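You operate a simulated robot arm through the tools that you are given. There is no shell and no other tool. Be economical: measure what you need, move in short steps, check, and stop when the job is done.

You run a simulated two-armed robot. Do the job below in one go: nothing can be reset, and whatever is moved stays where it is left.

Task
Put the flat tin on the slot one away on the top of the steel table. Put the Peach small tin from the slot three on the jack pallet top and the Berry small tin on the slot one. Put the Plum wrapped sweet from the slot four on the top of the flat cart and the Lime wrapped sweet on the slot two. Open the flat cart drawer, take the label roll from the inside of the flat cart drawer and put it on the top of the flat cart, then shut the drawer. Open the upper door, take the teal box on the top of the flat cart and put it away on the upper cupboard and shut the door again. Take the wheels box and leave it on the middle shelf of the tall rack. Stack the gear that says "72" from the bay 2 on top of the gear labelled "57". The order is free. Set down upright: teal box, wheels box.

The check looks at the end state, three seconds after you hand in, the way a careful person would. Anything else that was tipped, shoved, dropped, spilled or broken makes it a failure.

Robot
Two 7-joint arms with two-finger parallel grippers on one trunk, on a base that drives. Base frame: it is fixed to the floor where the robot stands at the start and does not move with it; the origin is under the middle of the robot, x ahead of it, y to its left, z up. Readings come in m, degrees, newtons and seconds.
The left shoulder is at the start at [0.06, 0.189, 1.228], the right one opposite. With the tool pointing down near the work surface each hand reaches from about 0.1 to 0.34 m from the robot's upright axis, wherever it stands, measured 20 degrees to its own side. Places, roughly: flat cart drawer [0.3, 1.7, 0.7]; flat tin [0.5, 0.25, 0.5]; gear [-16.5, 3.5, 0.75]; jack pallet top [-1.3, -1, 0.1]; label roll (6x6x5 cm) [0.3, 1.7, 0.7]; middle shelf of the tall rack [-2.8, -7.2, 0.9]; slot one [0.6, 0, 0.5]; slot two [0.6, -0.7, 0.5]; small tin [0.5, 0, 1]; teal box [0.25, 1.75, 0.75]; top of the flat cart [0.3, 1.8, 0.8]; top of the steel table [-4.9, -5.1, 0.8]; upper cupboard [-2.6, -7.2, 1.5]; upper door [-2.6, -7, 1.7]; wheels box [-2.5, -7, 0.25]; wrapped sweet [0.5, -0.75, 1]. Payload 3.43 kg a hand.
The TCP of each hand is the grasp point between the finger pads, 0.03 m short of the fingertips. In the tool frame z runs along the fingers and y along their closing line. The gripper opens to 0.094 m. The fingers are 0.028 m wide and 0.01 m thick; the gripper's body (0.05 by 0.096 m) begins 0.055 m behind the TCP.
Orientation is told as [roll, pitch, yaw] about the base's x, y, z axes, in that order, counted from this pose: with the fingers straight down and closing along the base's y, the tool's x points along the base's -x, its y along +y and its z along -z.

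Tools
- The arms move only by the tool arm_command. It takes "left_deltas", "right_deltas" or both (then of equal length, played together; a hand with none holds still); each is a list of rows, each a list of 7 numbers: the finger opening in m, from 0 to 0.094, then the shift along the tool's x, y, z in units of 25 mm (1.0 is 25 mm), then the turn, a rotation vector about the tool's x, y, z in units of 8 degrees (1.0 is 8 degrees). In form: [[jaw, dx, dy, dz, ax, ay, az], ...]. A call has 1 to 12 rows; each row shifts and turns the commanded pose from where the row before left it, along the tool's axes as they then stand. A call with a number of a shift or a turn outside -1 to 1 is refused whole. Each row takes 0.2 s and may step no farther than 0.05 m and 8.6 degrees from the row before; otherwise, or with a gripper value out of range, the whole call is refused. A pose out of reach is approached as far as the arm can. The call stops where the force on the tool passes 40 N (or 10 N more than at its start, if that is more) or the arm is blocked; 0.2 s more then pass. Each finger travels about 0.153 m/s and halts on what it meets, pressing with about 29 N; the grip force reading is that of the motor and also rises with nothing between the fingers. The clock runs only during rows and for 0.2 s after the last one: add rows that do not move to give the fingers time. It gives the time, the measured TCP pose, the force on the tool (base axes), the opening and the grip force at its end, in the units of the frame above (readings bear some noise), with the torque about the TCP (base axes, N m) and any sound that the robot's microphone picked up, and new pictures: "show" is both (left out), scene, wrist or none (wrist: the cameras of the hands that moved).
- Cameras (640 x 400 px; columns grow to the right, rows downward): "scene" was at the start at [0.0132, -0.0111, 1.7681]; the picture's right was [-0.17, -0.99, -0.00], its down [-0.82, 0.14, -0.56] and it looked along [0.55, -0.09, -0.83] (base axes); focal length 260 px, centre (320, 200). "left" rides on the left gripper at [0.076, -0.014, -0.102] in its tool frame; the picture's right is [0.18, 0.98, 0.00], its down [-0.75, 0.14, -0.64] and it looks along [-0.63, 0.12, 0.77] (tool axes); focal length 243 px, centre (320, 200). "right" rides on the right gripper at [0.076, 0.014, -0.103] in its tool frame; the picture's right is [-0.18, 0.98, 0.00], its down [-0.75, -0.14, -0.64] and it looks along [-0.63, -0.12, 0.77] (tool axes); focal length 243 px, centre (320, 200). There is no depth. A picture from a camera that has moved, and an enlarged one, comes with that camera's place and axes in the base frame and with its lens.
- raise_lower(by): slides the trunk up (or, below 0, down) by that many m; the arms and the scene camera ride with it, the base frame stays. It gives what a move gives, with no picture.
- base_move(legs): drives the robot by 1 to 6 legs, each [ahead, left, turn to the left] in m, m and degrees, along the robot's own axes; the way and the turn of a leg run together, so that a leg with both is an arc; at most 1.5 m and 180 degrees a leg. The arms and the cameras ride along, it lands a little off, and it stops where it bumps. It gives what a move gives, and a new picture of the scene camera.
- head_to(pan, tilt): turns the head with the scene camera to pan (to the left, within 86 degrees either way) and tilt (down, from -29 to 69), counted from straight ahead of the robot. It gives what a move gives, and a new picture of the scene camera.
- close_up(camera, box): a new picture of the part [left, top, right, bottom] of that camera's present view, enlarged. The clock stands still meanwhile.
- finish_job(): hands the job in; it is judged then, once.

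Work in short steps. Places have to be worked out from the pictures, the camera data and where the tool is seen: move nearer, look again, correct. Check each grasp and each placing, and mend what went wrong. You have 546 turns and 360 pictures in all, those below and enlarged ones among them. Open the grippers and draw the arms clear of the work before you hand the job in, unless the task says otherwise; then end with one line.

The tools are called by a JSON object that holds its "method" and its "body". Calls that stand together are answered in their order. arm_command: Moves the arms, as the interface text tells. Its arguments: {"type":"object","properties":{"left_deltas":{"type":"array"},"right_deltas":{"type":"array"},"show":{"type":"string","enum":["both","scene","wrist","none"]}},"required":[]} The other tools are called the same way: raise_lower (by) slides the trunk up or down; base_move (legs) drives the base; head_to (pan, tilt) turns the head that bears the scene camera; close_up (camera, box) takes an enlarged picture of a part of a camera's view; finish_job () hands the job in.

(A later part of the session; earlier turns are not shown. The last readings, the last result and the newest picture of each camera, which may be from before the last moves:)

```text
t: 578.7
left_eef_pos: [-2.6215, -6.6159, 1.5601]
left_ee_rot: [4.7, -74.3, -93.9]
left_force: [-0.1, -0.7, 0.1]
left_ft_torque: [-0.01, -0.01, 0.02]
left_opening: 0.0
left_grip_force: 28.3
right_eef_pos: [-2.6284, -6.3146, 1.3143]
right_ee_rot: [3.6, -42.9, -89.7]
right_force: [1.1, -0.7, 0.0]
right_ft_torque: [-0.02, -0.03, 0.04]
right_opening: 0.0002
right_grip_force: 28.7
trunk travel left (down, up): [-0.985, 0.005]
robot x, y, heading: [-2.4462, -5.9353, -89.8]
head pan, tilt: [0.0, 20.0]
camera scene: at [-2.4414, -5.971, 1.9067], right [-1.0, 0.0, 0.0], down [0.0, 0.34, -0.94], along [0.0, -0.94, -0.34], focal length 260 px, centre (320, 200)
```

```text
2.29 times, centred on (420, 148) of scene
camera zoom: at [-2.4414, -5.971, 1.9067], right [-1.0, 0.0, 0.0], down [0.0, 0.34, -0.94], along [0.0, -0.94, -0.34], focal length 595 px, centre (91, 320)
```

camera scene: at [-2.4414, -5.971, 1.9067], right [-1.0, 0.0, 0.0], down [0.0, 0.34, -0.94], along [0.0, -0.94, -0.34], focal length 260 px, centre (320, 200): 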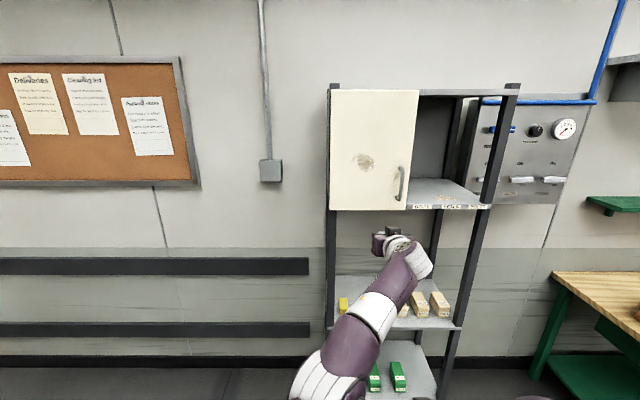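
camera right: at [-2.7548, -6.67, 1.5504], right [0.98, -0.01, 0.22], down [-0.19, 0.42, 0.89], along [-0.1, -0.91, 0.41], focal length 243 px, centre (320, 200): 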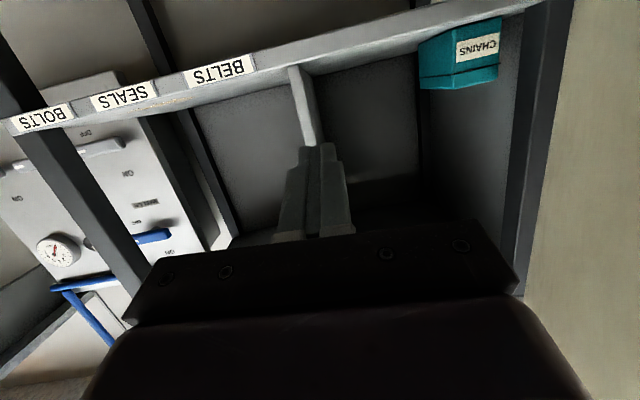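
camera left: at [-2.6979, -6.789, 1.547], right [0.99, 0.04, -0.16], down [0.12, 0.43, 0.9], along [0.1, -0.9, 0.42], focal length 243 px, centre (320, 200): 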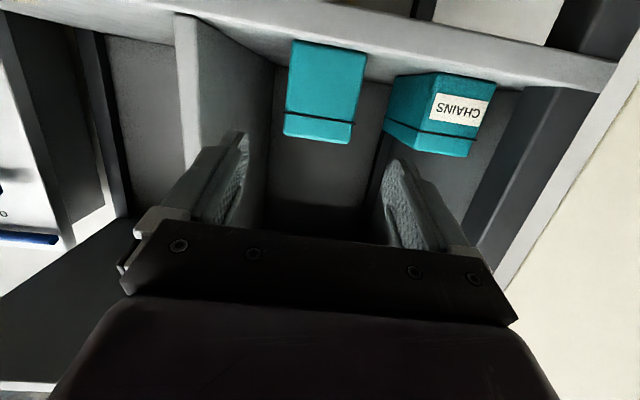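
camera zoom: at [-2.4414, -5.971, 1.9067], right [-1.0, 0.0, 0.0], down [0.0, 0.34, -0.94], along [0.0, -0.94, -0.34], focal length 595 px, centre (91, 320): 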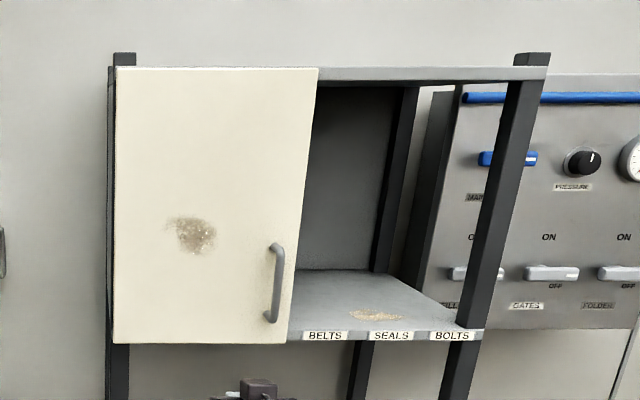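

Door shut. Next the wheels box on the bottom shelf: I lower the trunk to look at the green boxes.

{"method": "raise_lower", "body": {"by": -0.4}}

{"method": "raise_lower", "body": {"by": -0.4}}

{"method": "base_move", "body": {"legs": [[0, -0.35, 0]]}}

{"method": "head_to", "body": {"pan": 0, "tilt": 30}}

```text
t: 582.5
left_eef_pos: [-2.6203, -6.6111, 1.1612]
left_ee_rot: [4.7, -74.5, -93.9]
left_force: [0.3, 0.0, 0.1]
left_ft_torque: [-0.02, -0.02, 0.01]
left_opening: 0.0
left_grip_force: 28.5
right_eef_pos: [-2.6278, -6.3131, 0.915]
right_ee_rot: [3.5, -43.0, -89.6]
right_force: [0.5, 0.8, -0.1]
right_ft_torque: [-0.01, 0.0, 0.05]
right_opening: 0.0
right_grip_force: 28.9
trunk travel left (down, up): [-0.585, 0.405]
robot x, y, heading: [-2.4439, -5.9379, -89.9]
head pan, tilt: [0.0, 20.0]
```

```text
t: 586.4
left_eef_pos: [-2.6206, -6.6116, 0.761]
left_ee_rot: [4.7, -74.5, -94.1]
left_force: [-0.1, 0.3, -0.4]
left_ft_torque: [0.02, 0.02, -0.02]
left_opening: 0.0
left_grip_force: 29.3
right_eef_pos: [-2.6287, -6.3121, 0.5148]
right_ee_rot: [3.6, -43.1, -89.7]
right_force: [-0.3, 0.4, 0.0]
right_ft_torque: [-0.02, 0.03, -0.01]
right_opening: 0.0
right_grip_force: 29.1
trunk travel left (down, up): [-0.185, 0.805]
robot x, y, heading: [-2.4447, -5.9327, -89.7]
head pan, tilt: [0.0, 20.0]
```

```text
t: 588.6
left_eef_pos: [-2.9756, -6.6137, 0.7618]
left_ee_rot: [4.8, -74.5, -94.1]
left_force: [-0.6, -0.5, 0.3]
left_ft_torque: [-0.02, -0.05, 0.01]
left_opening: 0.0001
left_grip_force: 29.2
right_eef_pos: [-2.9835, -6.3124, 0.5141]
right_ee_rot: [3.6, -43.0, -89.9]
right_force: [0.0, -0.5, 0.5]
right_ft_torque: [-0.03, 0.0, 0.02]
right_opening: 0.0
right_grip_force: 28.6
trunk travel left (down, up): [-0.185, 0.805]
robot x, y, heading: [-2.7992, -5.9352, -90.1]
head pan, tilt: [0.0, 20.0]
camera scene: at [-2.7947, -5.9683, 1.1068], right [-1.0, 0.0, 0.0], down [0.0, 0.34, -0.94], along [0.0, -0.94, -0.34], focal length 260 px, centre (320, 200)
```

scene: 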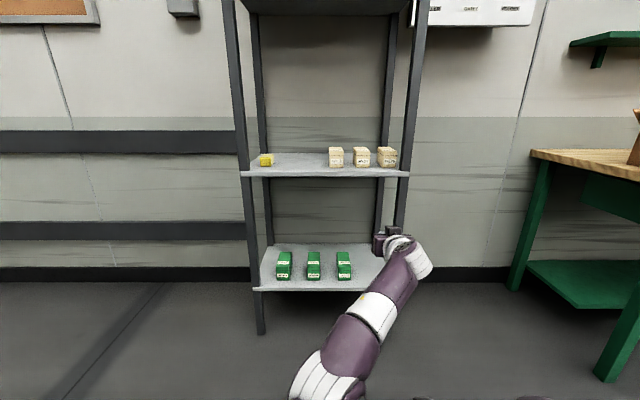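

```text
t: 589.4
left_eef_pos: [-2.9748, -6.6134, 0.7608]
left_ee_rot: [4.6, -74.5, -94.3]
left_force: [-0.3, -0.3, -0.3]
left_ft_torque: [0.02, 0.02, 0.0]
left_opening: 0.0001
left_grip_force: 29.4
right_eef_pos: [-2.9818, -6.313, 0.5145]
right_ee_rot: [3.6, -43.0, -89.9]
right_force: [-0.1, 0.9, -0.3]
right_ft_torque: [-0.02, 0.03, -0.05]
right_opening: 0.0
right_grip_force: 29.6
trunk travel left (down, up): [-0.185, 0.805]
robot x, y, heading: [-2.7978, -5.9368, -90.1]
head pan, tilt: [0.0, 30.0]
camera scene: at [-2.7948, -5.9656, 1.0908], right [-1.0, 0.0, 0.0], down [0.0, 0.5, -0.87], along [0.0, -0.87, -0.5], focal length 260 px, centre (320, 200)
```

scene: 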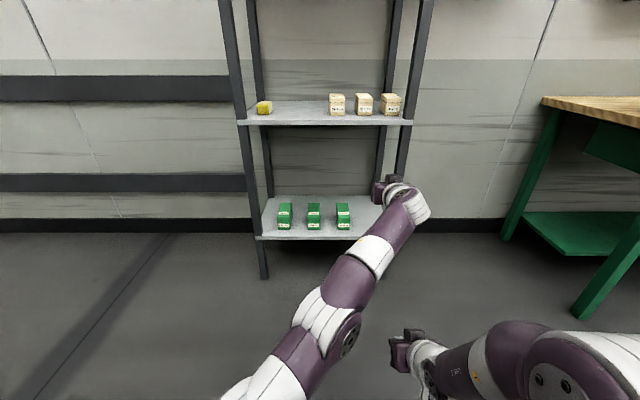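

{"method": "close_up", "body": {"camera": "scene", "box": [260, 190, 372, 260]}}

{"method": "close_up", "body": {"camera": "scene", "box": [240, 80, 416, 190]}}

```text
5.71 times, centred on (316, 225) of scene
camera zoom: at [-2.7948, -5.9656, 1.0908], right [-1.0, 0.0, 0.0], down [0.0, 0.5, -0.87], along [0.0, -0.87, -0.5], focal length 1488 px, centre (343, 57)
```

zoom: 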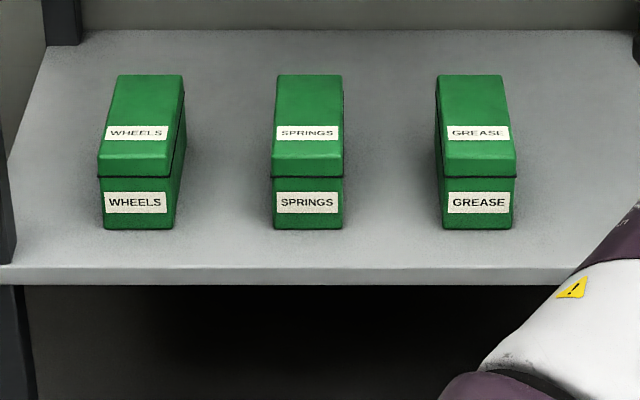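

```text
3.64 times, centred on (328, 135) of scene
camera zoom: at [-2.7948, -5.9656, 1.0908], right [-1.0, 0.0, 0.0], down [0.0, 0.5, -0.87], along [0.0, -0.87, -0.5], focal length 947 px, centre (291, 436)
```

zoom: 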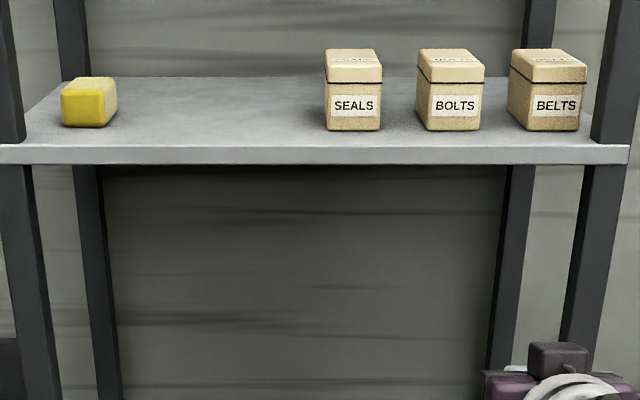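

WHEELS is the leftmost green box (x≈-2.615, front y≈-7.03, shelf z≈0.307). I bring the left hand in front of it, with ~50° pitch.

{"method": "raise_lower", "body": {"by": -0.18}}

{"method": "arm_command", "body": {"left_deltas": [[0.085, 0, 1, 0, 0, 1, 0], [0.085, 0, 1, 0, 0, 1, 0], [0.085, 0, 1, 0, 0, 1, 0], [0.085, 0, 1, 0, 0, 0, 0], [0.085, 0, 1, 0, 0, 0, 0], [0.085, 0, 1, 0, 0, 0, 0], [0.085, 0, 1, 0, 0, 0, 0], [0.085, 0, 1, 0, 0, 0, 0], [0.085, 0, 1, 0, 0, 0, 0], [0.085, 0, 1, 0, 0, 0, 0], [0.085, 0, 1, 0, 0, 0, 0], [0.085, 0, 1, 0, 0, 0, 0]], "show": "none"}}

{"method": "base_move", "body": {"legs": [[0.2, 0, 0]]}}

{"method": "arm_command", "body": {"left_deltas": [[0.085, 0.65, 0.8, 0.75, 0, 0, 0], [0.085, 0.65, 0.8, 0.75, 0, 0, 0], [0.085, 0.65, 0, 0.75, 0, 0, 0], [0.085, 0.65, 0, 0.75, 0, 0, 0], [0.085, 0, 0, 0, 0, 0, 0]], "show": "both"}}

```text
t: 591.4
left_eef_pos: [-2.9747, -6.6116, 0.5817]
left_ee_rot: [4.8, -74.6, -94.1]
left_force: [-0.5, -0.5, -0.2]
left_ft_torque: [-0.01, -0.02, 0.01]
left_opening: 0.0002
left_grip_force: 28.8
right_eef_pos: [-2.9831, -6.3131, 0.334]
right_ee_rot: [3.6, -43.0, -89.9]
right_force: [0.1, -0.5, 0.2]
right_ft_torque: [0.01, 0.03, 0.0]
right_opening: 0.0
right_grip_force: 29.3
trunk travel left (down, up): [-0.005, 0.985]
robot x, y, heading: [-2.7954, -5.9377, -90.1]
head pan, tilt: [0.0, 30.0]
```

```text
t: 594.0
left_eef_pos: [-2.6606, -6.5882, 0.5639]
left_ee_rot: [1.9, -50.5, -91.2]
left_force: [0.3, 0.8, -0.3]
left_ft_torque: [0.03, 0.02, -0.02]
left_opening: 0.0848
left_grip_force: 0.0
left hand out of reach, approached as far as the arm can: row 1, 2, 3
right_eef_pos: [-2.9828, -6.3119, 0.3349]
right_ee_rot: [3.5, -43.2, -90.0]
right_force: [-1.0, 0.3, 0.0]
right_ft_torque: [0.0, 0.0, -0.01]
right_opening: 0.0
right_grip_force: 29.1
trunk travel left (down, up): [-0.005, 0.985]
robot x, y, heading: [-2.8005, -5.9367, -89.9]
head pan, tilt: [0.0, 30.0]
```

```text
t: 595.6
left_eef_pos: [-2.6611, -6.7865, 0.564]
left_ee_rot: [2.0, -50.7, -91.2]
left_force: [0.1, -0.4, -0.1]
left_ft_torque: [0.01, 0.03, 0.04]
left_opening: 0.085
left_grip_force: 0.0
right_eef_pos: [-2.9834, -6.5119, 0.3337]
right_ee_rot: [3.6, -43.0, -89.9]
right_force: [0.0, 0.0, 0.8]
right_ft_torque: [0.0, 0.02, -0.03]
right_opening: 0.0
right_grip_force: 28.7
trunk travel left (down, up): [-0.005, 0.985]
robot x, y, heading: [-2.796, -6.1366, -89.8]
head pan, tilt: [0.0, 30.0]
camera scene: at [-2.7944, -6.1648, 0.9108], right [-1.0, 0.0, 0.0], down [0.0, 0.5, -0.87], along [0.0, -0.87, -0.5], focal length 260 px, centre (320, 200)
```

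scene: 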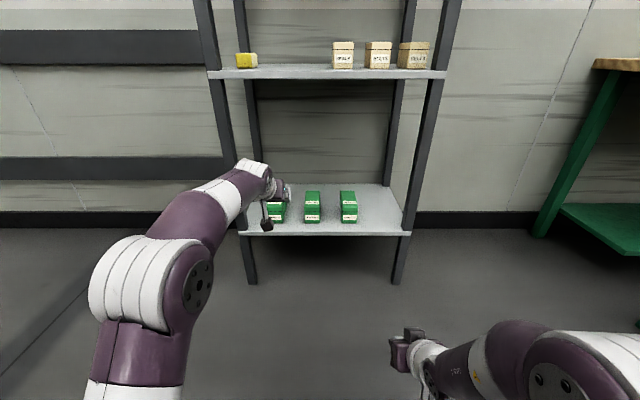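

```text
t: 596.8
left_eef_pos: [-2.6186, -6.8024, 0.4678]
left_ee_rot: [2.1, -50.6, -91.1]
left_force: [-0.5, -0.3, -0.1]
left_ft_torque: [0.01, -0.04, -0.01]
left_opening: 0.0849
left_grip_force: 0.0
right_eef_pos: [-2.9834, -6.5113, 0.3333]
right_ee_rot: [3.5, -43.0, -90.0]
right_force: [0.3, 0.2, 0.4]
right_ft_torque: [0.02, -0.01, 0.09]
right_opening: 0.0
right_grip_force: 29.0
trunk travel left (down, up): [-0.005, 0.985]
robot x, y, heading: [-2.8011, -6.1342, -90.0]
head pan, tilt: [0.0, 30.0]
camera scene: at [-2.7944, -6.1649, 0.9108], right [-1.0, 0.0, 0.0], down [0.0, 0.5, -0.87], along [0.0, -0.87, -0.5], focal length 260 px, centre (320, 200)
camera left: at [-2.6339, -6.6764, 0.472], right [0.98, 0.12, -0.12], down [0.12, 0.02, 0.99], along [0.13, -0.99, 0.0], focal length 243 px, centre (320, 200)
```

scene: 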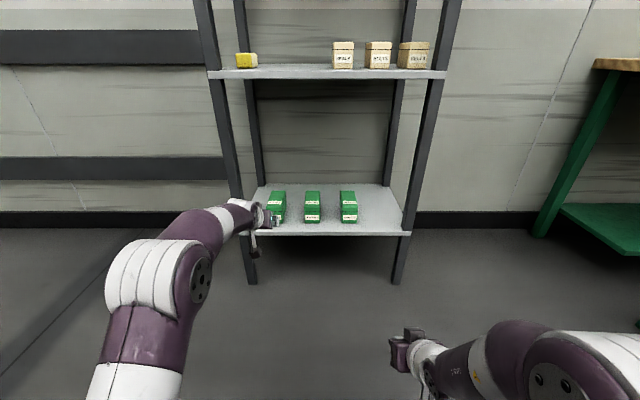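
left: 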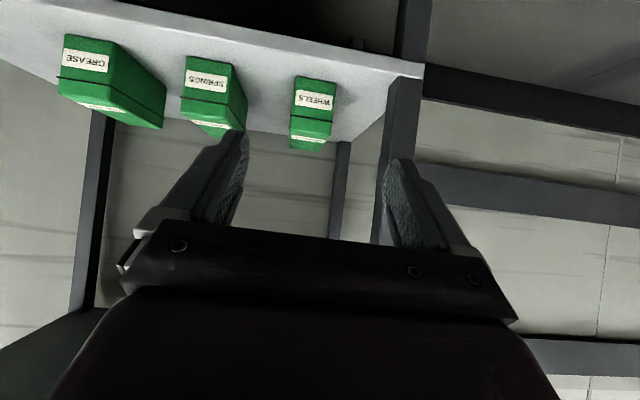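

{"method": "base_move", "body": {"legs": [[0.15, 0, 0]]}}

{"method": "arm_command", "body": {"left_deltas": [[0.085, 0.19, 0.1, 0.95, 0, 0, 0], [0.085, 0.19, 0, 0.95, 0, 0, 0], [0.085, 0.19, 0, 0.95, 0, 0, 0], [0.085, 0, 0, 0, 0, 0, 0]], "show": "wrist"}}

```text
t: 598.1
left_eef_pos: [-2.6195, -6.9491, 0.4684]
left_ee_rot: [2.0, -50.6, -91.2]
left_force: [0.0, -1.0, 0.5]
left_ft_torque: [0.0, -0.01, 0.02]
left_opening: 0.0851
left_grip_force: 0.0
right_eef_pos: [-2.9838, -6.6566, 0.3348]
right_ee_rot: [3.6, -43.0, -90.0]
right_force: [0.1, 0.5, -0.1]
right_ft_torque: [0.03, 0.01, 0.01]
right_opening: 0.0
right_grip_force: 28.9
trunk travel left (down, up): [-0.005, 0.985]
robot x, y, heading: [-2.7952, -6.2795, -89.8]
head pan, tilt: [0.0, 30.0]
camera scene: at [-2.7944, -6.3107, 0.9108], right [-1.0, 0.0, 0.0], down [0.0, 0.5, -0.87], along [0.0, -0.87, -0.5], focal length 260 px, centre (320, 200)
```

scene: 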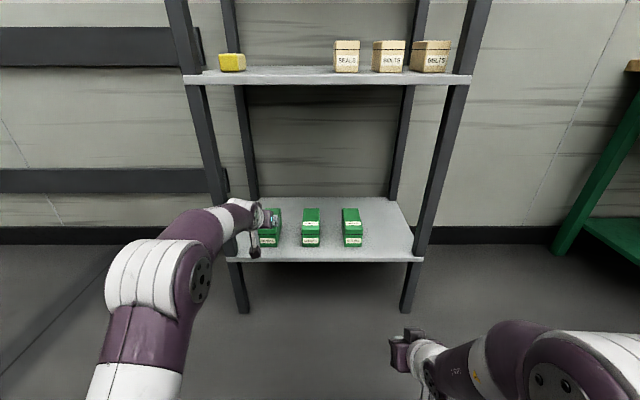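

```text
t: 599.1
left_eef_pos: [-2.6151, -6.9952, 0.4113]
left_ee_rot: [1.9, -50.5, -91.1]
left_force: [-0.4, -0.1, 0.0]
left_ft_torque: [0.0, -0.01, 0.02]
left_opening: 0.085
left_grip_force: 0.0
right_eef_pos: [-2.9842, -6.6568, 0.3336]
right_ee_rot: [3.6, -43.0, -90.0]
right_force: [1.2, 0.5, -0.1]
right_ft_torque: [0.03, -0.03, 0.01]
right_opening: 0.0
right_grip_force: 29.0
trunk travel left (down, up): [-0.005, 0.985]
robot x, y, heading: [-2.7923, -6.279, -90.1]
head pan, tilt: [0.0, 30.0]
camera left: at [-2.6313, -6.8688, 0.4162], right [0.99, 0.12, -0.12], down [0.12, 0.02, 0.99], along [0.12, -0.99, 0.0], focal length 243 px, centre (320, 200)
```

left: 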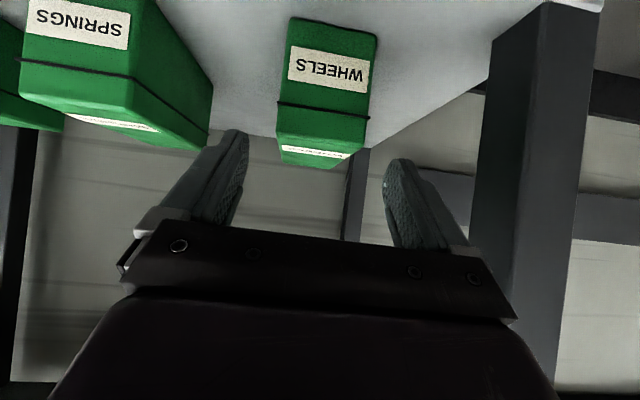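

{"method": "arm_command", "body": {"left_deltas": [[0.085, 0.1, -0.15, 1, 0, 0, 0], [0.085, 0.1, 0, 1, 0, 0, 0], [0.085, 0.1, 0, 1, 0, 0, 0], [0.085, 0, 0, 0, 0, 0, 0], [0.0, 0, 0, 0, 0, 0, 0], [0.0, 0, 0, 0, 0, 0, 0], [0.0, 0, 0, 0, 0, 0, 0]], "show": "wrist"}}

```text
t: 600.7
left_eef_pos: [-2.6206, -7.0499, 0.3606]
left_ee_rot: [2.1, -50.6, -91.2]
left_force: [1.0, -2.5, 3.4]
left_ft_torque: [-0.08, 0.11, 0.12]
left_opening: 0.0666
left_grip_force: 29.1
right_eef_pos: [-2.9821, -6.657, 0.334]
right_ee_rot: [3.7, -43.0, -90.0]
right_force: [-0.2, -0.7, 0.1]
right_ft_torque: [0.02, -0.01, -0.01]
right_opening: 0.0
right_grip_force: 28.5
trunk travel left (down, up): [-0.005, 0.985]
robot x, y, heading: [-2.7941, -6.2805, -89.9]
head pan, tilt: [0.0, 30.0]
camera left: at [-2.6355, -6.922, 0.3641], right [0.99, 0.12, -0.12], down [0.12, 0.02, 0.99], along [0.12, -0.99, 0.0], focal length 243 px, centre (320, 200)
```

left: 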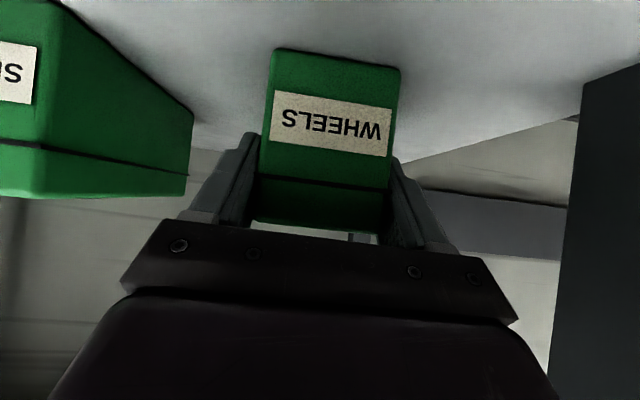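

WHEELS is gripped. I lift it a bit, back out and raise to the middle shelf level.

{"method": "arm_command", "body": {"left_deltas": [[0.0, -0.4, 0, -0.32, 0, 0, 0], [0.0, -0.7, 0, -0.6, 0, 0, 0], [0.0, 0, 0, 0, 0, 0, 0]], "show": "wrist"}}

{"method": "base_move", "body": {"legs": [[-0.28, 0, 0]]}}

{"method": "raise_lower", "body": {"by": 0.4}}

{"method": "raise_lower", "body": {"by": 0.2}}

{"method": "head_to", "body": {"pan": 0, "tilt": 35}}

```text
t: 601.5
left_eef_pos: [-2.6206, -7.0491, 0.3935]
left_ee_rot: [1.9, -50.5, -91.3]
left_force: [-0.1, -0.6, -2.5]
left_ft_torque: [0.12, -0.03, 0.0]
left_opening: 0.0667
left_grip_force: 29.2
right_eef_pos: [-2.9816, -6.6571, 0.3333]
right_ee_rot: [3.5, -43.1, -90.0]
right_force: [-0.3, 0.2, 0.0]
right_ft_torque: [0.05, 0.02, -0.01]
right_opening: 0.0
right_grip_force: 28.8
trunk travel left (down, up): [-0.005, 0.985]
robot x, y, heading: [-2.7963, -6.2793, -89.9]
head pan, tilt: [0.0, 30.0]
camera left: at [-2.6353, -6.9215, 0.3987], right [0.99, 0.12, -0.12], down [0.12, 0.02, 0.99], along [0.12, -0.99, 0.0], focal length 243 px, centre (320, 200)
```

left: 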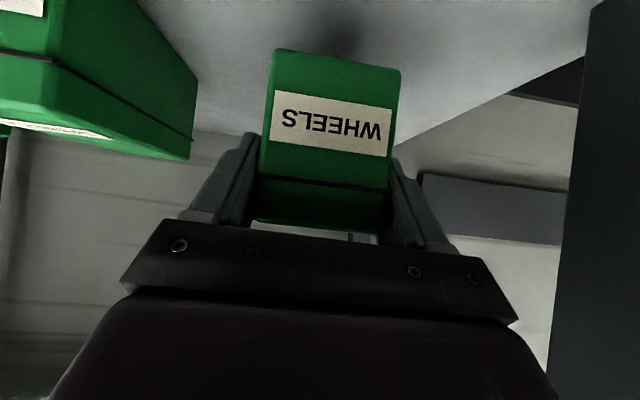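

```text
t: 603.5
left_eef_pos: [-2.6172, -6.7691, 0.3945]
left_ee_rot: [2.0, -50.5, -91.0]
left_force: [-0.2, 0.1, -4.1]
left_ft_torque: [0.14, 0.02, 0.01]
left_opening: 0.0664
left_grip_force: 29.4
right_eef_pos: [-2.982, -6.378, 0.335]
right_ee_rot: [3.5, -42.9, -89.9]
right_force: [0.4, 0.9, 0.0]
right_ft_torque: [0.0, 0.01, 0.0]
right_opening: 0.0001
right_grip_force: 28.6
trunk travel left (down, up): [-0.005, 0.985]
robot x, y, heading: [-2.7977, -6.0036, -90.0]
head pan, tilt: [0.0, 30.0]
camera scene: at [-2.7945, -6.0319, 0.9107], right [-1.0, 0.0, 0.0], down [0.0, 0.5, -0.87], along [0.0, -0.87, -0.5], focal length 260 px, centre (320, 200)
```

scene: 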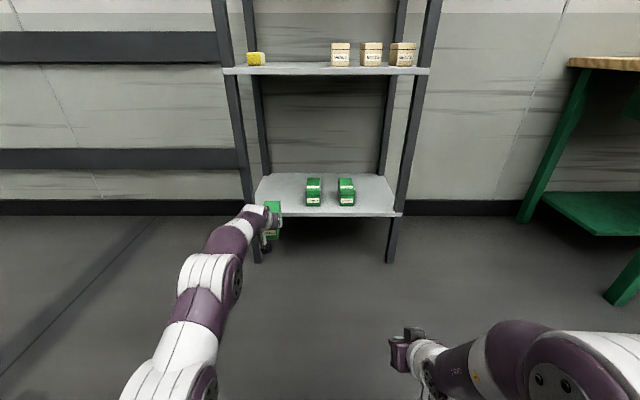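

```text
t: 607.3
left_eef_pos: [-2.6193, -6.7695, 0.7938]
left_ee_rot: [2.0, -50.5, -91.0]
left_force: [-1.1, 0.4, -3.3]
left_ft_torque: [0.15, 0.0, 0.0]
left_opening: 0.0662
left_grip_force: 29.3
right_eef_pos: [-2.9822, -6.3789, 0.7336]
right_ee_rot: [3.6, -43.1, -89.8]
right_force: [-0.5, 1.1, -0.3]
right_ft_torque: [-0.01, -0.02, -0.01]
right_opening: 0.0001
right_grip_force: 29.1
trunk travel left (down, up): [-0.405, 0.585]
robot x, y, heading: [-2.7969, -6.0032, -89.9]
head pan, tilt: [0.0, 30.0]
```

```text
t: 609.5
left_eef_pos: [-2.6184, -6.769, 0.9933]
left_ee_rot: [2.0, -50.5, -91.0]
left_force: [0.1, 0.4, -2.8]
left_ft_torque: [0.16, 0.0, -0.02]
left_opening: 0.0663
left_grip_force: 28.8
right_eef_pos: [-2.9826, -6.3785, 0.9336]
right_ee_rot: [3.6, -43.1, -89.7]
right_force: [0.6, -0.4, -0.9]
right_ft_torque: [0.0, -0.02, 0.01]
right_opening: 0.0001
right_grip_force: 29.0
trunk travel left (down, up): [-0.605, 0.385]
robot x, y, heading: [-2.7973, -6.0028, -89.9]
head pan, tilt: [0.0, 30.0]
```

```text
t: 610.1
left_eef_pos: [-2.6179, -6.7695, 0.9939]
left_ee_rot: [2.0, -50.4, -91.0]
left_force: [-0.1, 0.3, -2.8]
left_ft_torque: [0.12, 0.0, -0.01]
left_opening: 0.0662
left_grip_force: 29.5
right_eef_pos: [-2.9823, -6.3783, 0.9329]
right_ee_rot: [3.6, -43.1, -89.7]
right_force: [-0.6, -0.4, 0.5]
right_ft_torque: [-0.05, -0.01, -0.01]
right_opening: 0.0001
right_grip_force: 29.0
trunk travel left (down, up): [-0.605, 0.385]
robot x, y, heading: [-2.7992, -6.0049, -90.0]
head pan, tilt: [0.0, 35.0]
camera scene: at [-2.7945, -6.0298, 1.503], right [-1.0, 0.0, 0.0], down [0.0, 0.57, -0.82], along [0.0, -0.82, -0.57], focal length 260 px, centre (320, 200)
```

scene: 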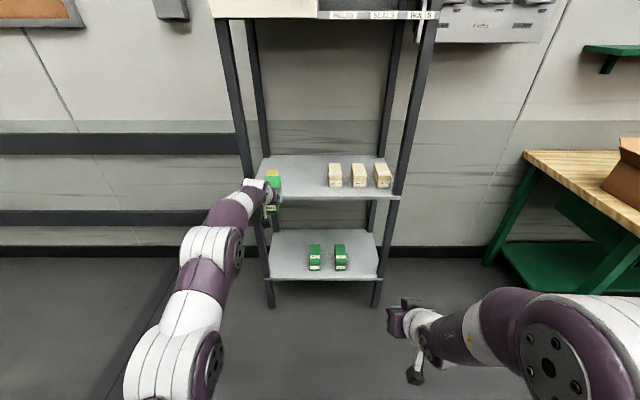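

I line up with the free spot (x≈-2.745) between the yellow block and SEALS and drive in over the shelf.

{"method": "base_move", "body": {"legs": [[0, -0.125, 0], [0.26, 0, 0]]}}

{"method": "arm_command", "body": {"left_deltas": [[0.0, 0.5, 0, 0.4, 0, 0, 0], [0.0, 0.5, 0, 0.4, 0, 0, 0], [0.0, 0.5, 0, 0.4, 0, 0, 0], [0.0, 0, 0, 0, 0, 0, 0]], "show": "both"}}

```text
t: 612.8
left_eef_pos: [-2.7429, -7.0252, 0.9937]
left_ee_rot: [2.0, -50.5, -91.2]
left_force: [-0.2, -0.4, -3.7]
left_ft_torque: [0.12, 0.03, 0.04]
left_opening: 0.0662
left_grip_force: 29.0
right_eef_pos: [-3.1056, -6.6344, 0.9332]
right_ee_rot: [3.5, -42.9, -90.0]
right_force: [0.1, -0.3, -0.2]
right_ft_torque: [0.02, 0.0, -0.01]
right_opening: 0.0
right_grip_force: 29.3
trunk travel left (down, up): [-0.605, 0.385]
robot x, y, heading: [-2.9206, -6.259, -89.8]
head pan, tilt: [0.0, 35.0]
camera scene: at [-2.9175, -6.2862, 1.5029], right [-1.0, 0.0, 0.0], down [0.0, 0.57, -0.82], along [0.0, -0.82, -0.57], focal length 260 px, centre (320, 200)
```

scene: 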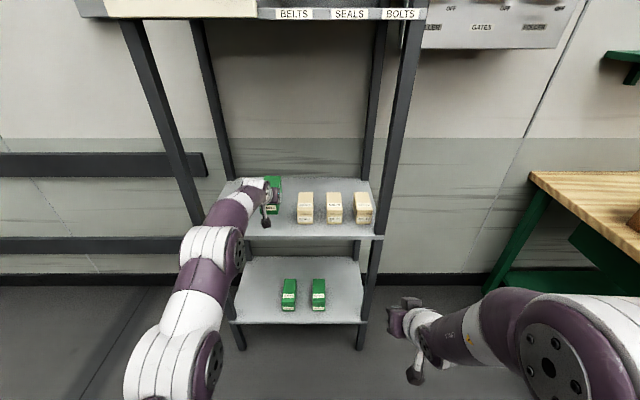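

```text
t: 613.8
left_eef_pos: [-2.7424, -7.0239, 0.9462]
left_ee_rot: [1.9, -50.5, -91.2]
left_force: [-0.2, -0.5, -2.2]
left_ft_torque: [0.17, 0.01, -0.01]
left_opening: 0.0663
left_grip_force: 28.8
right_eef_pos: [-3.106, -6.6339, 0.9335]
right_ee_rot: [3.7, -43.1, -90.1]
right_force: [0.8, -0.5, -0.4]
right_ft_torque: [0.02, 0.03, 0.04]
right_opening: 0.0001
right_grip_force: 29.7
trunk travel left (down, up): [-0.605, 0.385]
robot x, y, heading: [-2.9205, -6.2579, -90.0]
head pan, tilt: [0.0, 35.0]
camera scene: at [-2.9175, -6.2852, 1.503], right [-1.0, 0.0, 0.0], down [0.0, 0.57, -0.82], along [0.0, -0.82, -0.57], focal length 260 px, centre (320, 200)
camera left: at [-2.7574, -6.897, 0.9506], right [0.99, 0.12, -0.12], down [0.12, 0.02, 0.99], along [0.12, -0.99, 0.0], focal length 243 px, centre (320, 200)
```

scene: 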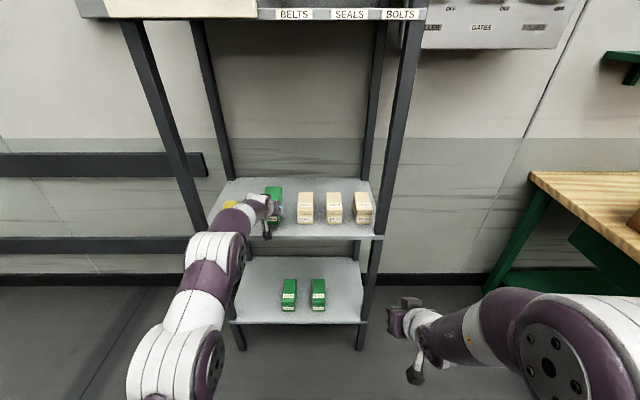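
left: 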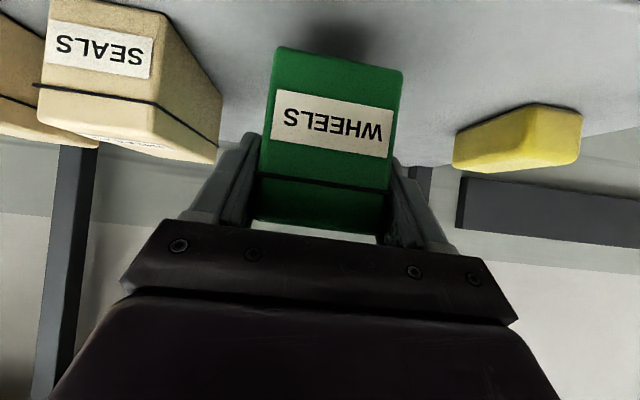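

{"method": "arm_command", "body": {"left_deltas": [[0.0, -0.63, 0, 0.77, 0, 0, 0], [0.0, 0.5, 0, 0.4, 0, 0, 0], [0.0, 0.2, 0, 0.16, 0, 0, 0], [0.0, 0.12, 0, 0.1, 0, 0, 0], [0.0, 0.12, 0, 0.1, 0, 0, 0], [0.0, 0, 0, 0, 0, 0, 0]], "show": "none"}}

```text
t: 615.2
left_eef_pos: [-2.7417, -7.0491, 0.9208]
left_ee_rot: [1.9, -50.9, -91.1]
left_force: [2.4, -2.7, 8.0]
left_ft_torque: [-0.65, 0.24, 0.21]
left_opening: 0.0662
left_grip_force: 29.1
right_eef_pos: [-3.1063, -6.6336, 0.9344]
right_ee_rot: [3.6, -43.0, -90.0]
right_force: [-0.9, 0.7, 0.8]
right_ft_torque: [0.01, 0.0, -0.02]
right_opening: 0.0001
right_grip_force: 28.5
trunk travel left (down, up): [-0.605, 0.385]
robot x, y, heading: [-2.9202, -6.2558, -90.1]
head pan, tilt: [0.0, 35.0]
```

First contact (far edge). One or two more millimetres, then release and withdraw.

{"method": "arm_command", "body": {"left_deltas": [[0.0, 0.1, 0, 0.08, 0, 0, 0], [0.0, 0.1, 0, 0.08, 0, 0, 0], [0.0, 0, 0, 0, 0, 0, 0]], "show": "wrist"}}

```text
t: 616.0
left_eef_pos: [-2.7412, -7.0474, 0.9156]
left_ee_rot: [2.0, -51.1, -91.2]
left_force: [2.6, -5.9, 28.4]
left_ft_torque: [0.18, 0.7, 0.11]
left_opening: 0.0662
left_grip_force: 28.4
right_eef_pos: [-3.1067, -6.631, 0.9337]
right_ee_rot: [3.6, -43.2, -90.0]
right_force: [-1.0, -0.5, 0.3]
right_ft_torque: [0.01, -0.01, -0.01]
right_opening: 0.0
right_grip_force: 28.7
trunk travel left (down, up): [-0.605, 0.385]
robot x, y, heading: [-2.92, -6.258, -90.0]
head pan, tilt: [0.0, 35.0]
camera left: at [-2.7567, -6.9196, 0.9187], right [0.99, 0.12, -0.12], down [0.12, 0.03, 0.99], along [0.12, -0.99, 0.01], focal length 243 px, centre (320, 200)
```

left: 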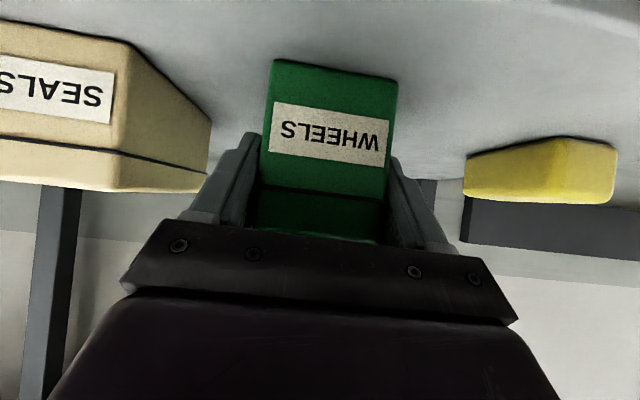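

{"method": "arm_command", "body": {"left_deltas": [[0.0, -0.12, 0, -0.1, 0, 0, 0], [0.085, 0, 0, 0, 0, 0, 0], [0.085, 0, 0, 0, 0, 0, 0], [0.085, 0, 0, -0.7, 0, 0, 0], [0.085, 0, 0, -0.9, 0, 0, 0], [0.085, 0, 0, -0.9, 0, 0, 0], [0.085, 0, 0, -0.9, 0, 0, 0], [0.085, 0, 0, -0.9, 0, 0, 0], [0.085, 0, 0, -0.9, 0, 0, 0]], "show": "wrist"}}

{"method": "base_move", "body": {"legs": [[-0.4, 0, 0]]}}

```text
t: 618.0
left_eef_pos: [-2.7444, -6.9464, 0.9976]
left_ee_rot: [2.0, -50.5, -91.2]
left_force: [0.3, 0.3, -0.5]
left_ft_torque: [-0.01, 0.02, 0.02]
left_opening: 0.0851
left_grip_force: 0.0
right_eef_pos: [-3.1049, -6.6318, 0.9345]
right_ee_rot: [3.6, -43.0, -89.9]
right_force: [-0.3, -0.1, -0.8]
right_ft_torque: [0.0, -0.04, 0.01]
right_opening: 0.0004
right_grip_force: 29.2
trunk travel left (down, up): [-0.605, 0.385]
robot x, y, heading: [-2.9241, -6.2562, -89.9]
head pan, tilt: [0.0, 35.0]
camera left: at [-2.7593, -6.8203, 1.002], right [0.99, 0.12, -0.12], down [0.12, 0.02, 0.99], along [0.12, -0.99, 0.0], focal length 243 px, centre (320, 200)
```

left: 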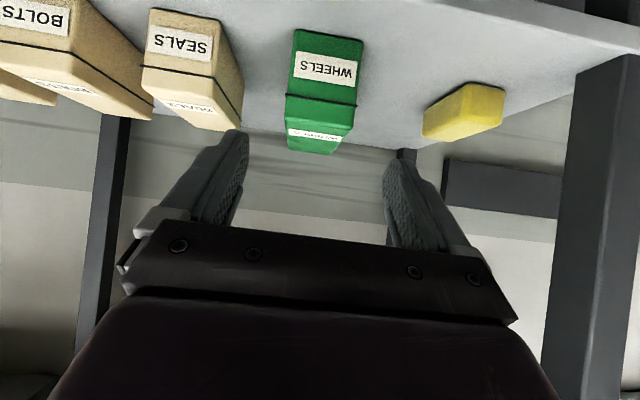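

```text
t: 620.5
left_eef_pos: [-2.7419, -6.5525, 0.997]
left_ee_rot: [2.1, -50.5, -90.9]
left_force: [0.7, 1.1, 0.6]
left_ft_torque: [-0.03, -0.02, -0.01]
left_opening: 0.085
left_grip_force: 0.1
right_eef_pos: [-3.1046, -6.2388, 0.9345]
right_ee_rot: [3.6, -42.9, -89.6]
right_force: [-0.5, 0.5, 0.8]
right_ft_torque: [-0.02, -0.01, -0.02]
right_opening: 0.0002
right_grip_force: 29.5
trunk travel left (down, up): [-0.605, 0.385]
robot x, y, heading: [-2.9215, -5.8609, -90.0]
head pan, tilt: [0.0, 35.0]
camera scene: at [-2.9181, -5.8892, 1.503], right [-1.0, 0.0, 0.0], down [0.0, 0.57, -0.82], along [0.0, -0.82, -0.57], focal length 260 px, centre (320, 200)
```

scene: 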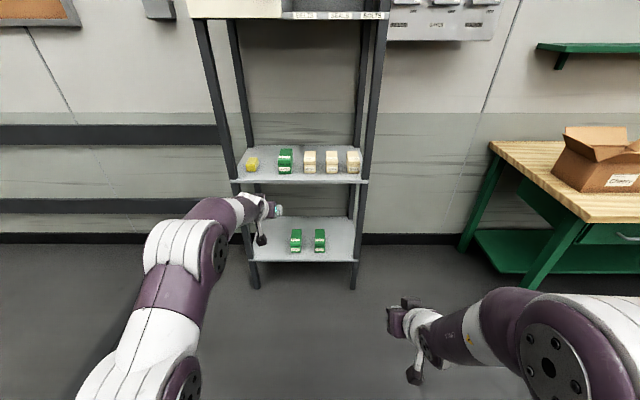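

WHEELS stands on the middle shelf. Now the gears far to the west (-16.5, 3.5): I go back through the gap, turn west and look.

{"method": "base_move", "body": {"legs": [[0, -0.38, 0], [-1.5, 0, 0], [-0.6, 0, 0], [0, 0, -90]]}}

{"method": "head_to", "body": {"pan": -15, "tilt": 12}}

```text
t: 636.8
left_eef_pos: [-4.0342, -3.9646, 0.997]
left_ee_rot: [1.9, -50.6, -178.8]
left_force: [-0.2, -0.6, 1.2]
left_ft_torque: [-0.02, -0.01, 0.0]
left_opening: 0.0847
left_grip_force: 0.1
right_eef_pos: [-3.734, -3.5903, 0.9344]
right_ee_rot: [3.7, -43.0, -177.6]
right_force: [-0.6, -0.4, -0.8]
right_ft_torque: [0.0, 0.03, -0.06]
right_opening: 0.0001
right_grip_force: 29.1
trunk travel left (down, up): [-0.605, 0.385]
robot x, y, heading: [-3.3516, -3.7597, -177.2]
head pan, tilt: [0.0, 35.0]
camera scene: at [-3.376, -3.7591, 1.503], right [-0.04, 1.0, 0.0], down [0.57, 0.02, -0.82], along [-0.82, -0.03, -0.57], focal length 260 px, centre (320, 200)
```

scene: 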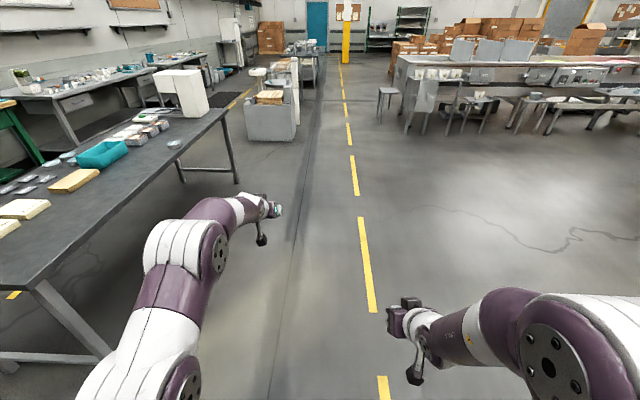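

```text
t: 637.6
left_eef_pos: [-4.034, -3.9645, 0.9972]
left_ee_rot: [2.0, -50.5, -178.8]
left_force: [-0.6, 0.6, -0.2]
left_ft_torque: [-0.01, 0.0, -0.01]
left_opening: 0.0852
left_grip_force: 0.1
right_eef_pos: [-3.7357, -3.589, 0.9346]
right_ee_rot: [3.5, -43.0, -177.6]
right_force: [0.2, 0.2, 0.4]
right_ft_torque: [0.0, 0.0, -0.01]
right_opening: 0.0002
right_grip_force: 29.7
trunk travel left (down, up): [-0.605, 0.385]
robot x, y, heading: [-3.3504, -3.7583, -177.7]
head pan, tilt: [-15.0, 12.0]
camera scene: at [-3.379, -3.7352, 1.5398], right [0.22, 0.98, 0.0], down [0.2, -0.05, -0.98], along [-0.95, 0.21, -0.21], focal length 260 px, centre (320, 200)
```

scene: 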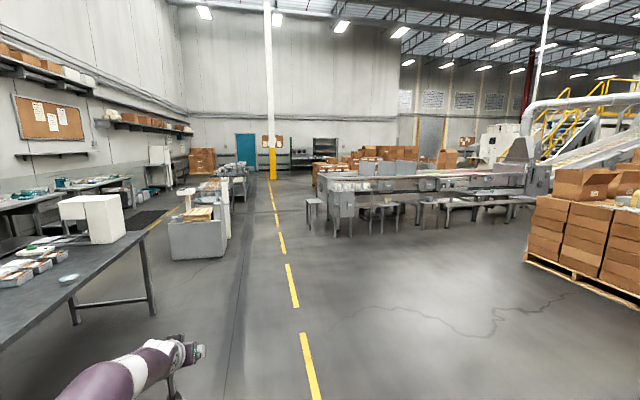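

The route: west along the marked aisle past the long line of tables, then north. I drive 7.5 m west.

{"method": "base_move", "body": {"legs": [[0, 0, -2.5], [1.5, 0, 0], [1.5, 0, 0], [1.5, 0, 0], [1.5, 0, 0], [1.5, 0, 0]]}}

{"method": "head_to", "body": {"pan": -50, "tilt": 12}}

```text
t: 673.6
left_eef_pos: [-11.5542, -4.0151, 0.9972]
left_ee_rot: [2.0, -50.5, 178.5]
left_force: [-0.2, 0.3, 0.2]
left_ft_torque: [0.0, 0.02, 0.0]
left_opening: 0.0846
left_grip_force: 0.0
right_eef_pos: [-11.2358, -3.6546, 0.9337]
right_ee_rot: [3.6, -43.0, 179.7]
right_force: [-0.6, -0.1, -0.6]
right_ft_torque: [0.01, 0.0, 0.02]
right_opening: 0.0001
right_grip_force: 29.1
trunk travel left (down, up): [-0.605, 0.385]
robot x, y, heading: [-10.8627, -3.8419, 179.6]
head pan, tilt: [-15.0, 12.0]
camera scene: at [-10.8883, -3.817, 1.5398], right [0.26, 0.96, 0.0], down [0.2, -0.06, -0.98], along [-0.94, 0.26, -0.21], focal length 260 px, centre (320, 200)
```

scene: 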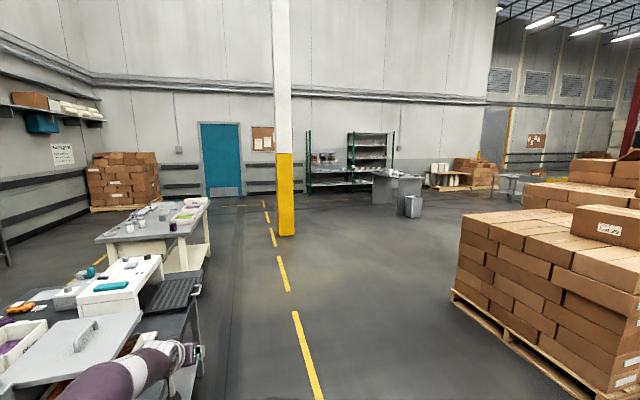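

```text
t: 674.6
left_eef_pos: [-11.5524, -4.0161, 0.9982]
left_ee_rot: [1.9, -50.6, 178.6]
left_force: [0.1, 0.7, 0.0]
left_ft_torque: [0.04, 0.01, 0.02]
left_opening: 0.0848
left_grip_force: 0.0
right_eef_pos: [-11.2355, -3.6552, 0.9337]
right_ee_rot: [3.6, -42.9, 179.7]
right_force: [-0.9, 0.4, 0.3]
right_ft_torque: [-0.01, 0.01, 0.0]
right_opening: 0.0
right_grip_force: 29.0
trunk travel left (down, up): [-0.605, 0.385]
robot x, y, heading: [-10.8645, -3.8471, 179.5]
head pan, tilt: [-50.0, 12.0]
camera scene: at [-10.8577, -3.77, 1.5398], right [0.77, 0.64, 0.0], down [0.13, -0.16, -0.98], along [-0.62, 0.75, -0.21], focal length 260 px, centre (320, 200)
```

scene: 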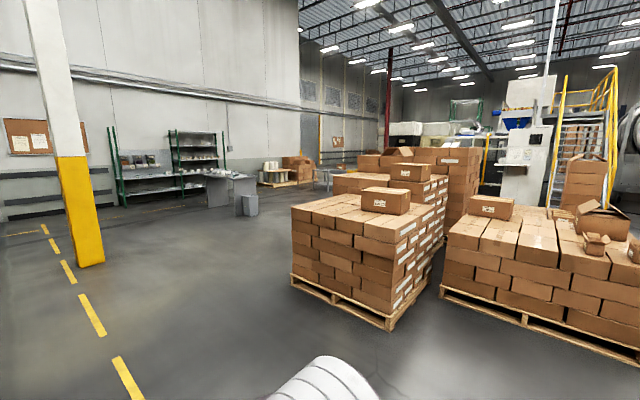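

I continue west past the pallet stack, then strafe north along x≈-13.75 and look.

{"method": "base_move", "body": {"legs": [[1.45, 0, 0], [1.45, 0, 0.5], [0, -1.5, 0], [0, -1.0, 0]]}}

{"method": "head_to", "body": {"pan": -45, "tilt": 15}}

```text
t: 700.4
left_eef_pos: [-14.5047, -1.5566, 0.9963]
left_ee_rot: [2.1, -50.6, -179.0]
left_force: [0.1, -0.1, -0.7]
left_ft_torque: [0.01, -0.01, 0.01]
left_opening: 0.0851
left_grip_force: 0.0
right_eef_pos: [-14.2029, -1.1814, 0.9342]
right_ee_rot: [3.7, -43.0, -177.7]
right_force: [-0.8, 0.1, 0.7]
right_ft_torque: [-0.01, -0.02, -0.02]
right_opening: 0.0
right_grip_force: 29.0
trunk travel left (down, up): [-0.605, 0.385]
robot x, y, heading: [-13.8217, -1.3544, -177.7]
head pan, tilt: [-50.0, 12.0]
camera scene: at [-13.8198, -1.2799, 1.5398], right [0.74, 0.67, 0.0], down [0.14, -0.15, -0.98], along [-0.66, 0.72, -0.21], focal length 260 px, centre (320, 200)
```

scene: 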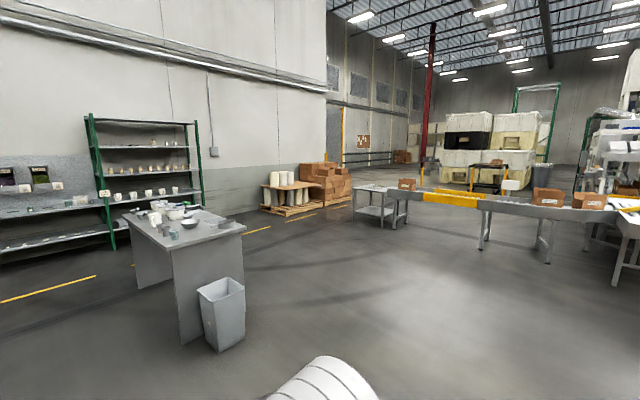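

```text
t: 701.0
left_eef_pos: [-14.5035, -1.5572, 0.9974]
left_ee_rot: [2.0, -50.6, -179.0]
left_force: [-0.4, 0.5, -0.4]
left_ft_torque: [0.03, -0.02, 0.0]
left_opening: 0.0849
left_grip_force: 0.1
right_eef_pos: [-14.2031, -1.1826, 0.9339]
right_ee_rot: [3.6, -43.1, -177.7]
right_force: [0.6, -0.2, 0.9]
right_ft_torque: [0.03, -0.02, -0.01]
right_opening: 0.0
right_grip_force: 29.1
trunk travel left (down, up): [-0.605, 0.385]
robot x, y, heading: [-13.8232, -1.3511, -177.7]
head pan, tilt: [-45.0, 15.0]
camera scene: at [-13.8257, -1.2859, 1.535], right [0.68, 0.73, 0.0], down [0.19, -0.18, -0.97], along [-0.71, 0.66, -0.26], focal length 260 px, centre (320, 200)
```

scene: 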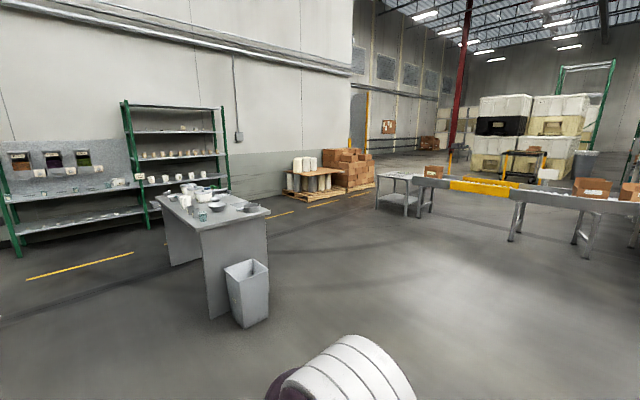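

{"method": "close_up", "body": {"camera": "scene", "box": [350, 145, 510, 245]}}

```text
4.00 times, centred on (430, 195) of scene
camera zoom: at [-13.8257, -1.2859, 1.535], right [0.68, 0.73, 0.0], down [0.19, -0.18, -0.97], along [-0.71, 0.66, -0.26], focal length 1042 px, centre (-120, 220)
```

zoom: 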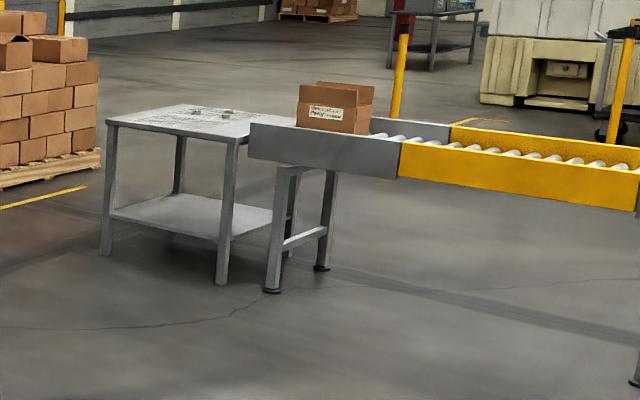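

The gears lie on the small grey table at about x -16.75…-16.1, y≥2.97. I drive there to face it from the south.

{"method": "base_move", "body": {"legs": [[0, 0, -92.3], [1.5, 0, 0], [1.5, 0, 0], [0.3, 0, 0], [0, 1.5, 0], [0, 1.1, 0]]}}

{"method": "head_to", "body": {"pan": 0, "tilt": 35}}

```text
t: 733.3
left_eef_pos: [-16.7191, 2.5748, 0.9964]
left_ee_rot: [1.9, -50.7, 89.8]
left_force: [-0.3, 0.4, 0.1]
left_ft_torque: [0.0, 0.0, -0.04]
left_opening: 0.0851
left_grip_force: 0.1
right_eef_pos: [-16.3533, 2.2653, 0.9346]
right_ee_rot: [3.6, -43.0, 90.9]
right_force: [0.3, 0.1, 0.4]
right_ft_torque: [0.0, -0.01, 0.01]
right_opening: 0.0
right_grip_force: 28.2
trunk travel left (down, up): [-0.605, 0.385]
robot x, y, heading: [-16.5309, 1.8874, 90.8]
head pan, tilt: [-45.0, 15.0]
camera scene: at [-16.4638, 1.895, 1.535], right [0.72, -0.7, 0.0], down [-0.18, -0.19, -0.97], along [0.67, 0.69, -0.26], focal length 260 px, centre (320, 200)
```

scene: 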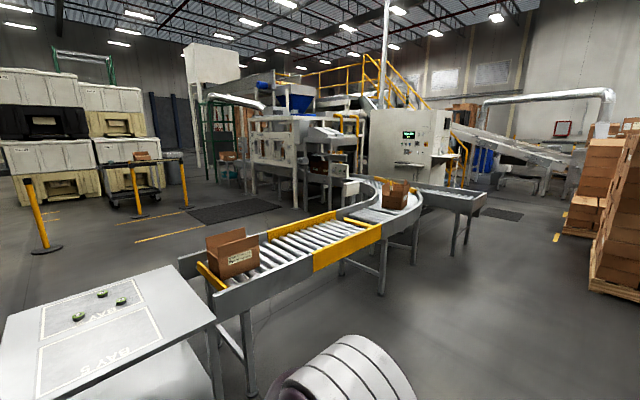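

```text
t: 734.4
left_eef_pos: [-16.7203, 2.575, 0.9984]
left_ee_rot: [2.1, -50.7, 89.6]
left_force: [0.2, -0.8, 0.4]
left_ft_torque: [0.02, 0.01, -0.03]
left_opening: 0.085
left_grip_force: 0.1
right_eef_pos: [-16.3534, 2.266, 0.9325]
right_ee_rot: [3.6, -43.1, 91.0]
right_force: [0.3, 0.2, -1.0]
right_ft_torque: [0.01, -0.01, 0.03]
right_opening: 0.0
right_grip_force: 28.9
trunk travel left (down, up): [-0.605, 0.385]
robot x, y, heading: [-16.5332, 1.8858, 90.8]
head pan, tilt: [0.0, 35.0]
camera scene: at [-16.5297, 1.9161, 1.503], right [1.0, 0.01, 0.0], down [0.01, -0.57, -0.82], along [-0.01, 0.82, -0.57], focal length 260 px, centre (320, 200)
```

scene: 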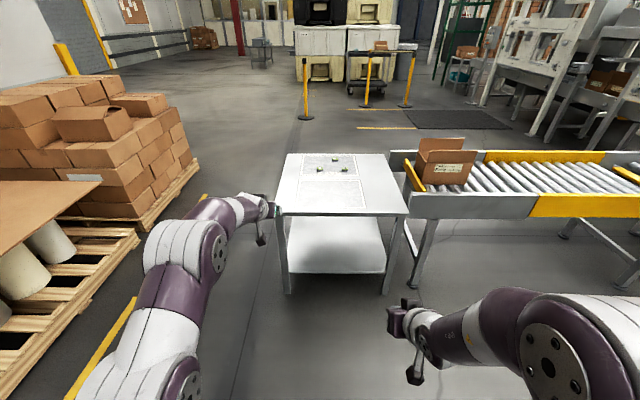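

{"method": "close_up", "body": {"camera": "scene", "box": [272, 145, 416, 235]}}

```text
4.44 times, centred on (344, 190) of scene
camera zoom: at [-16.5297, 1.9161, 1.503], right [1.0, 0.01, 0.0], down [0.01, -0.57, -0.82], along [-0.01, 0.82, -0.57], focal length 1158 px, centre (213, 244)
```

zoom: 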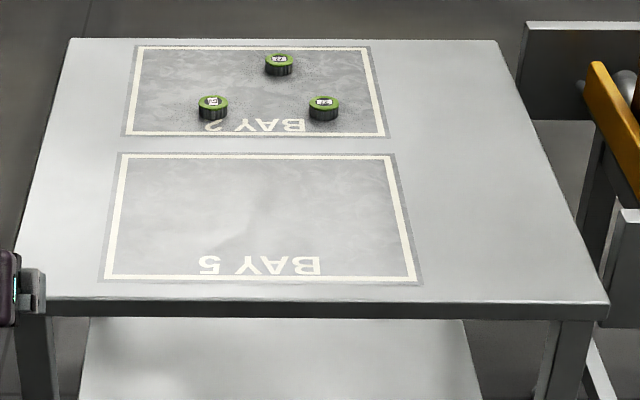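

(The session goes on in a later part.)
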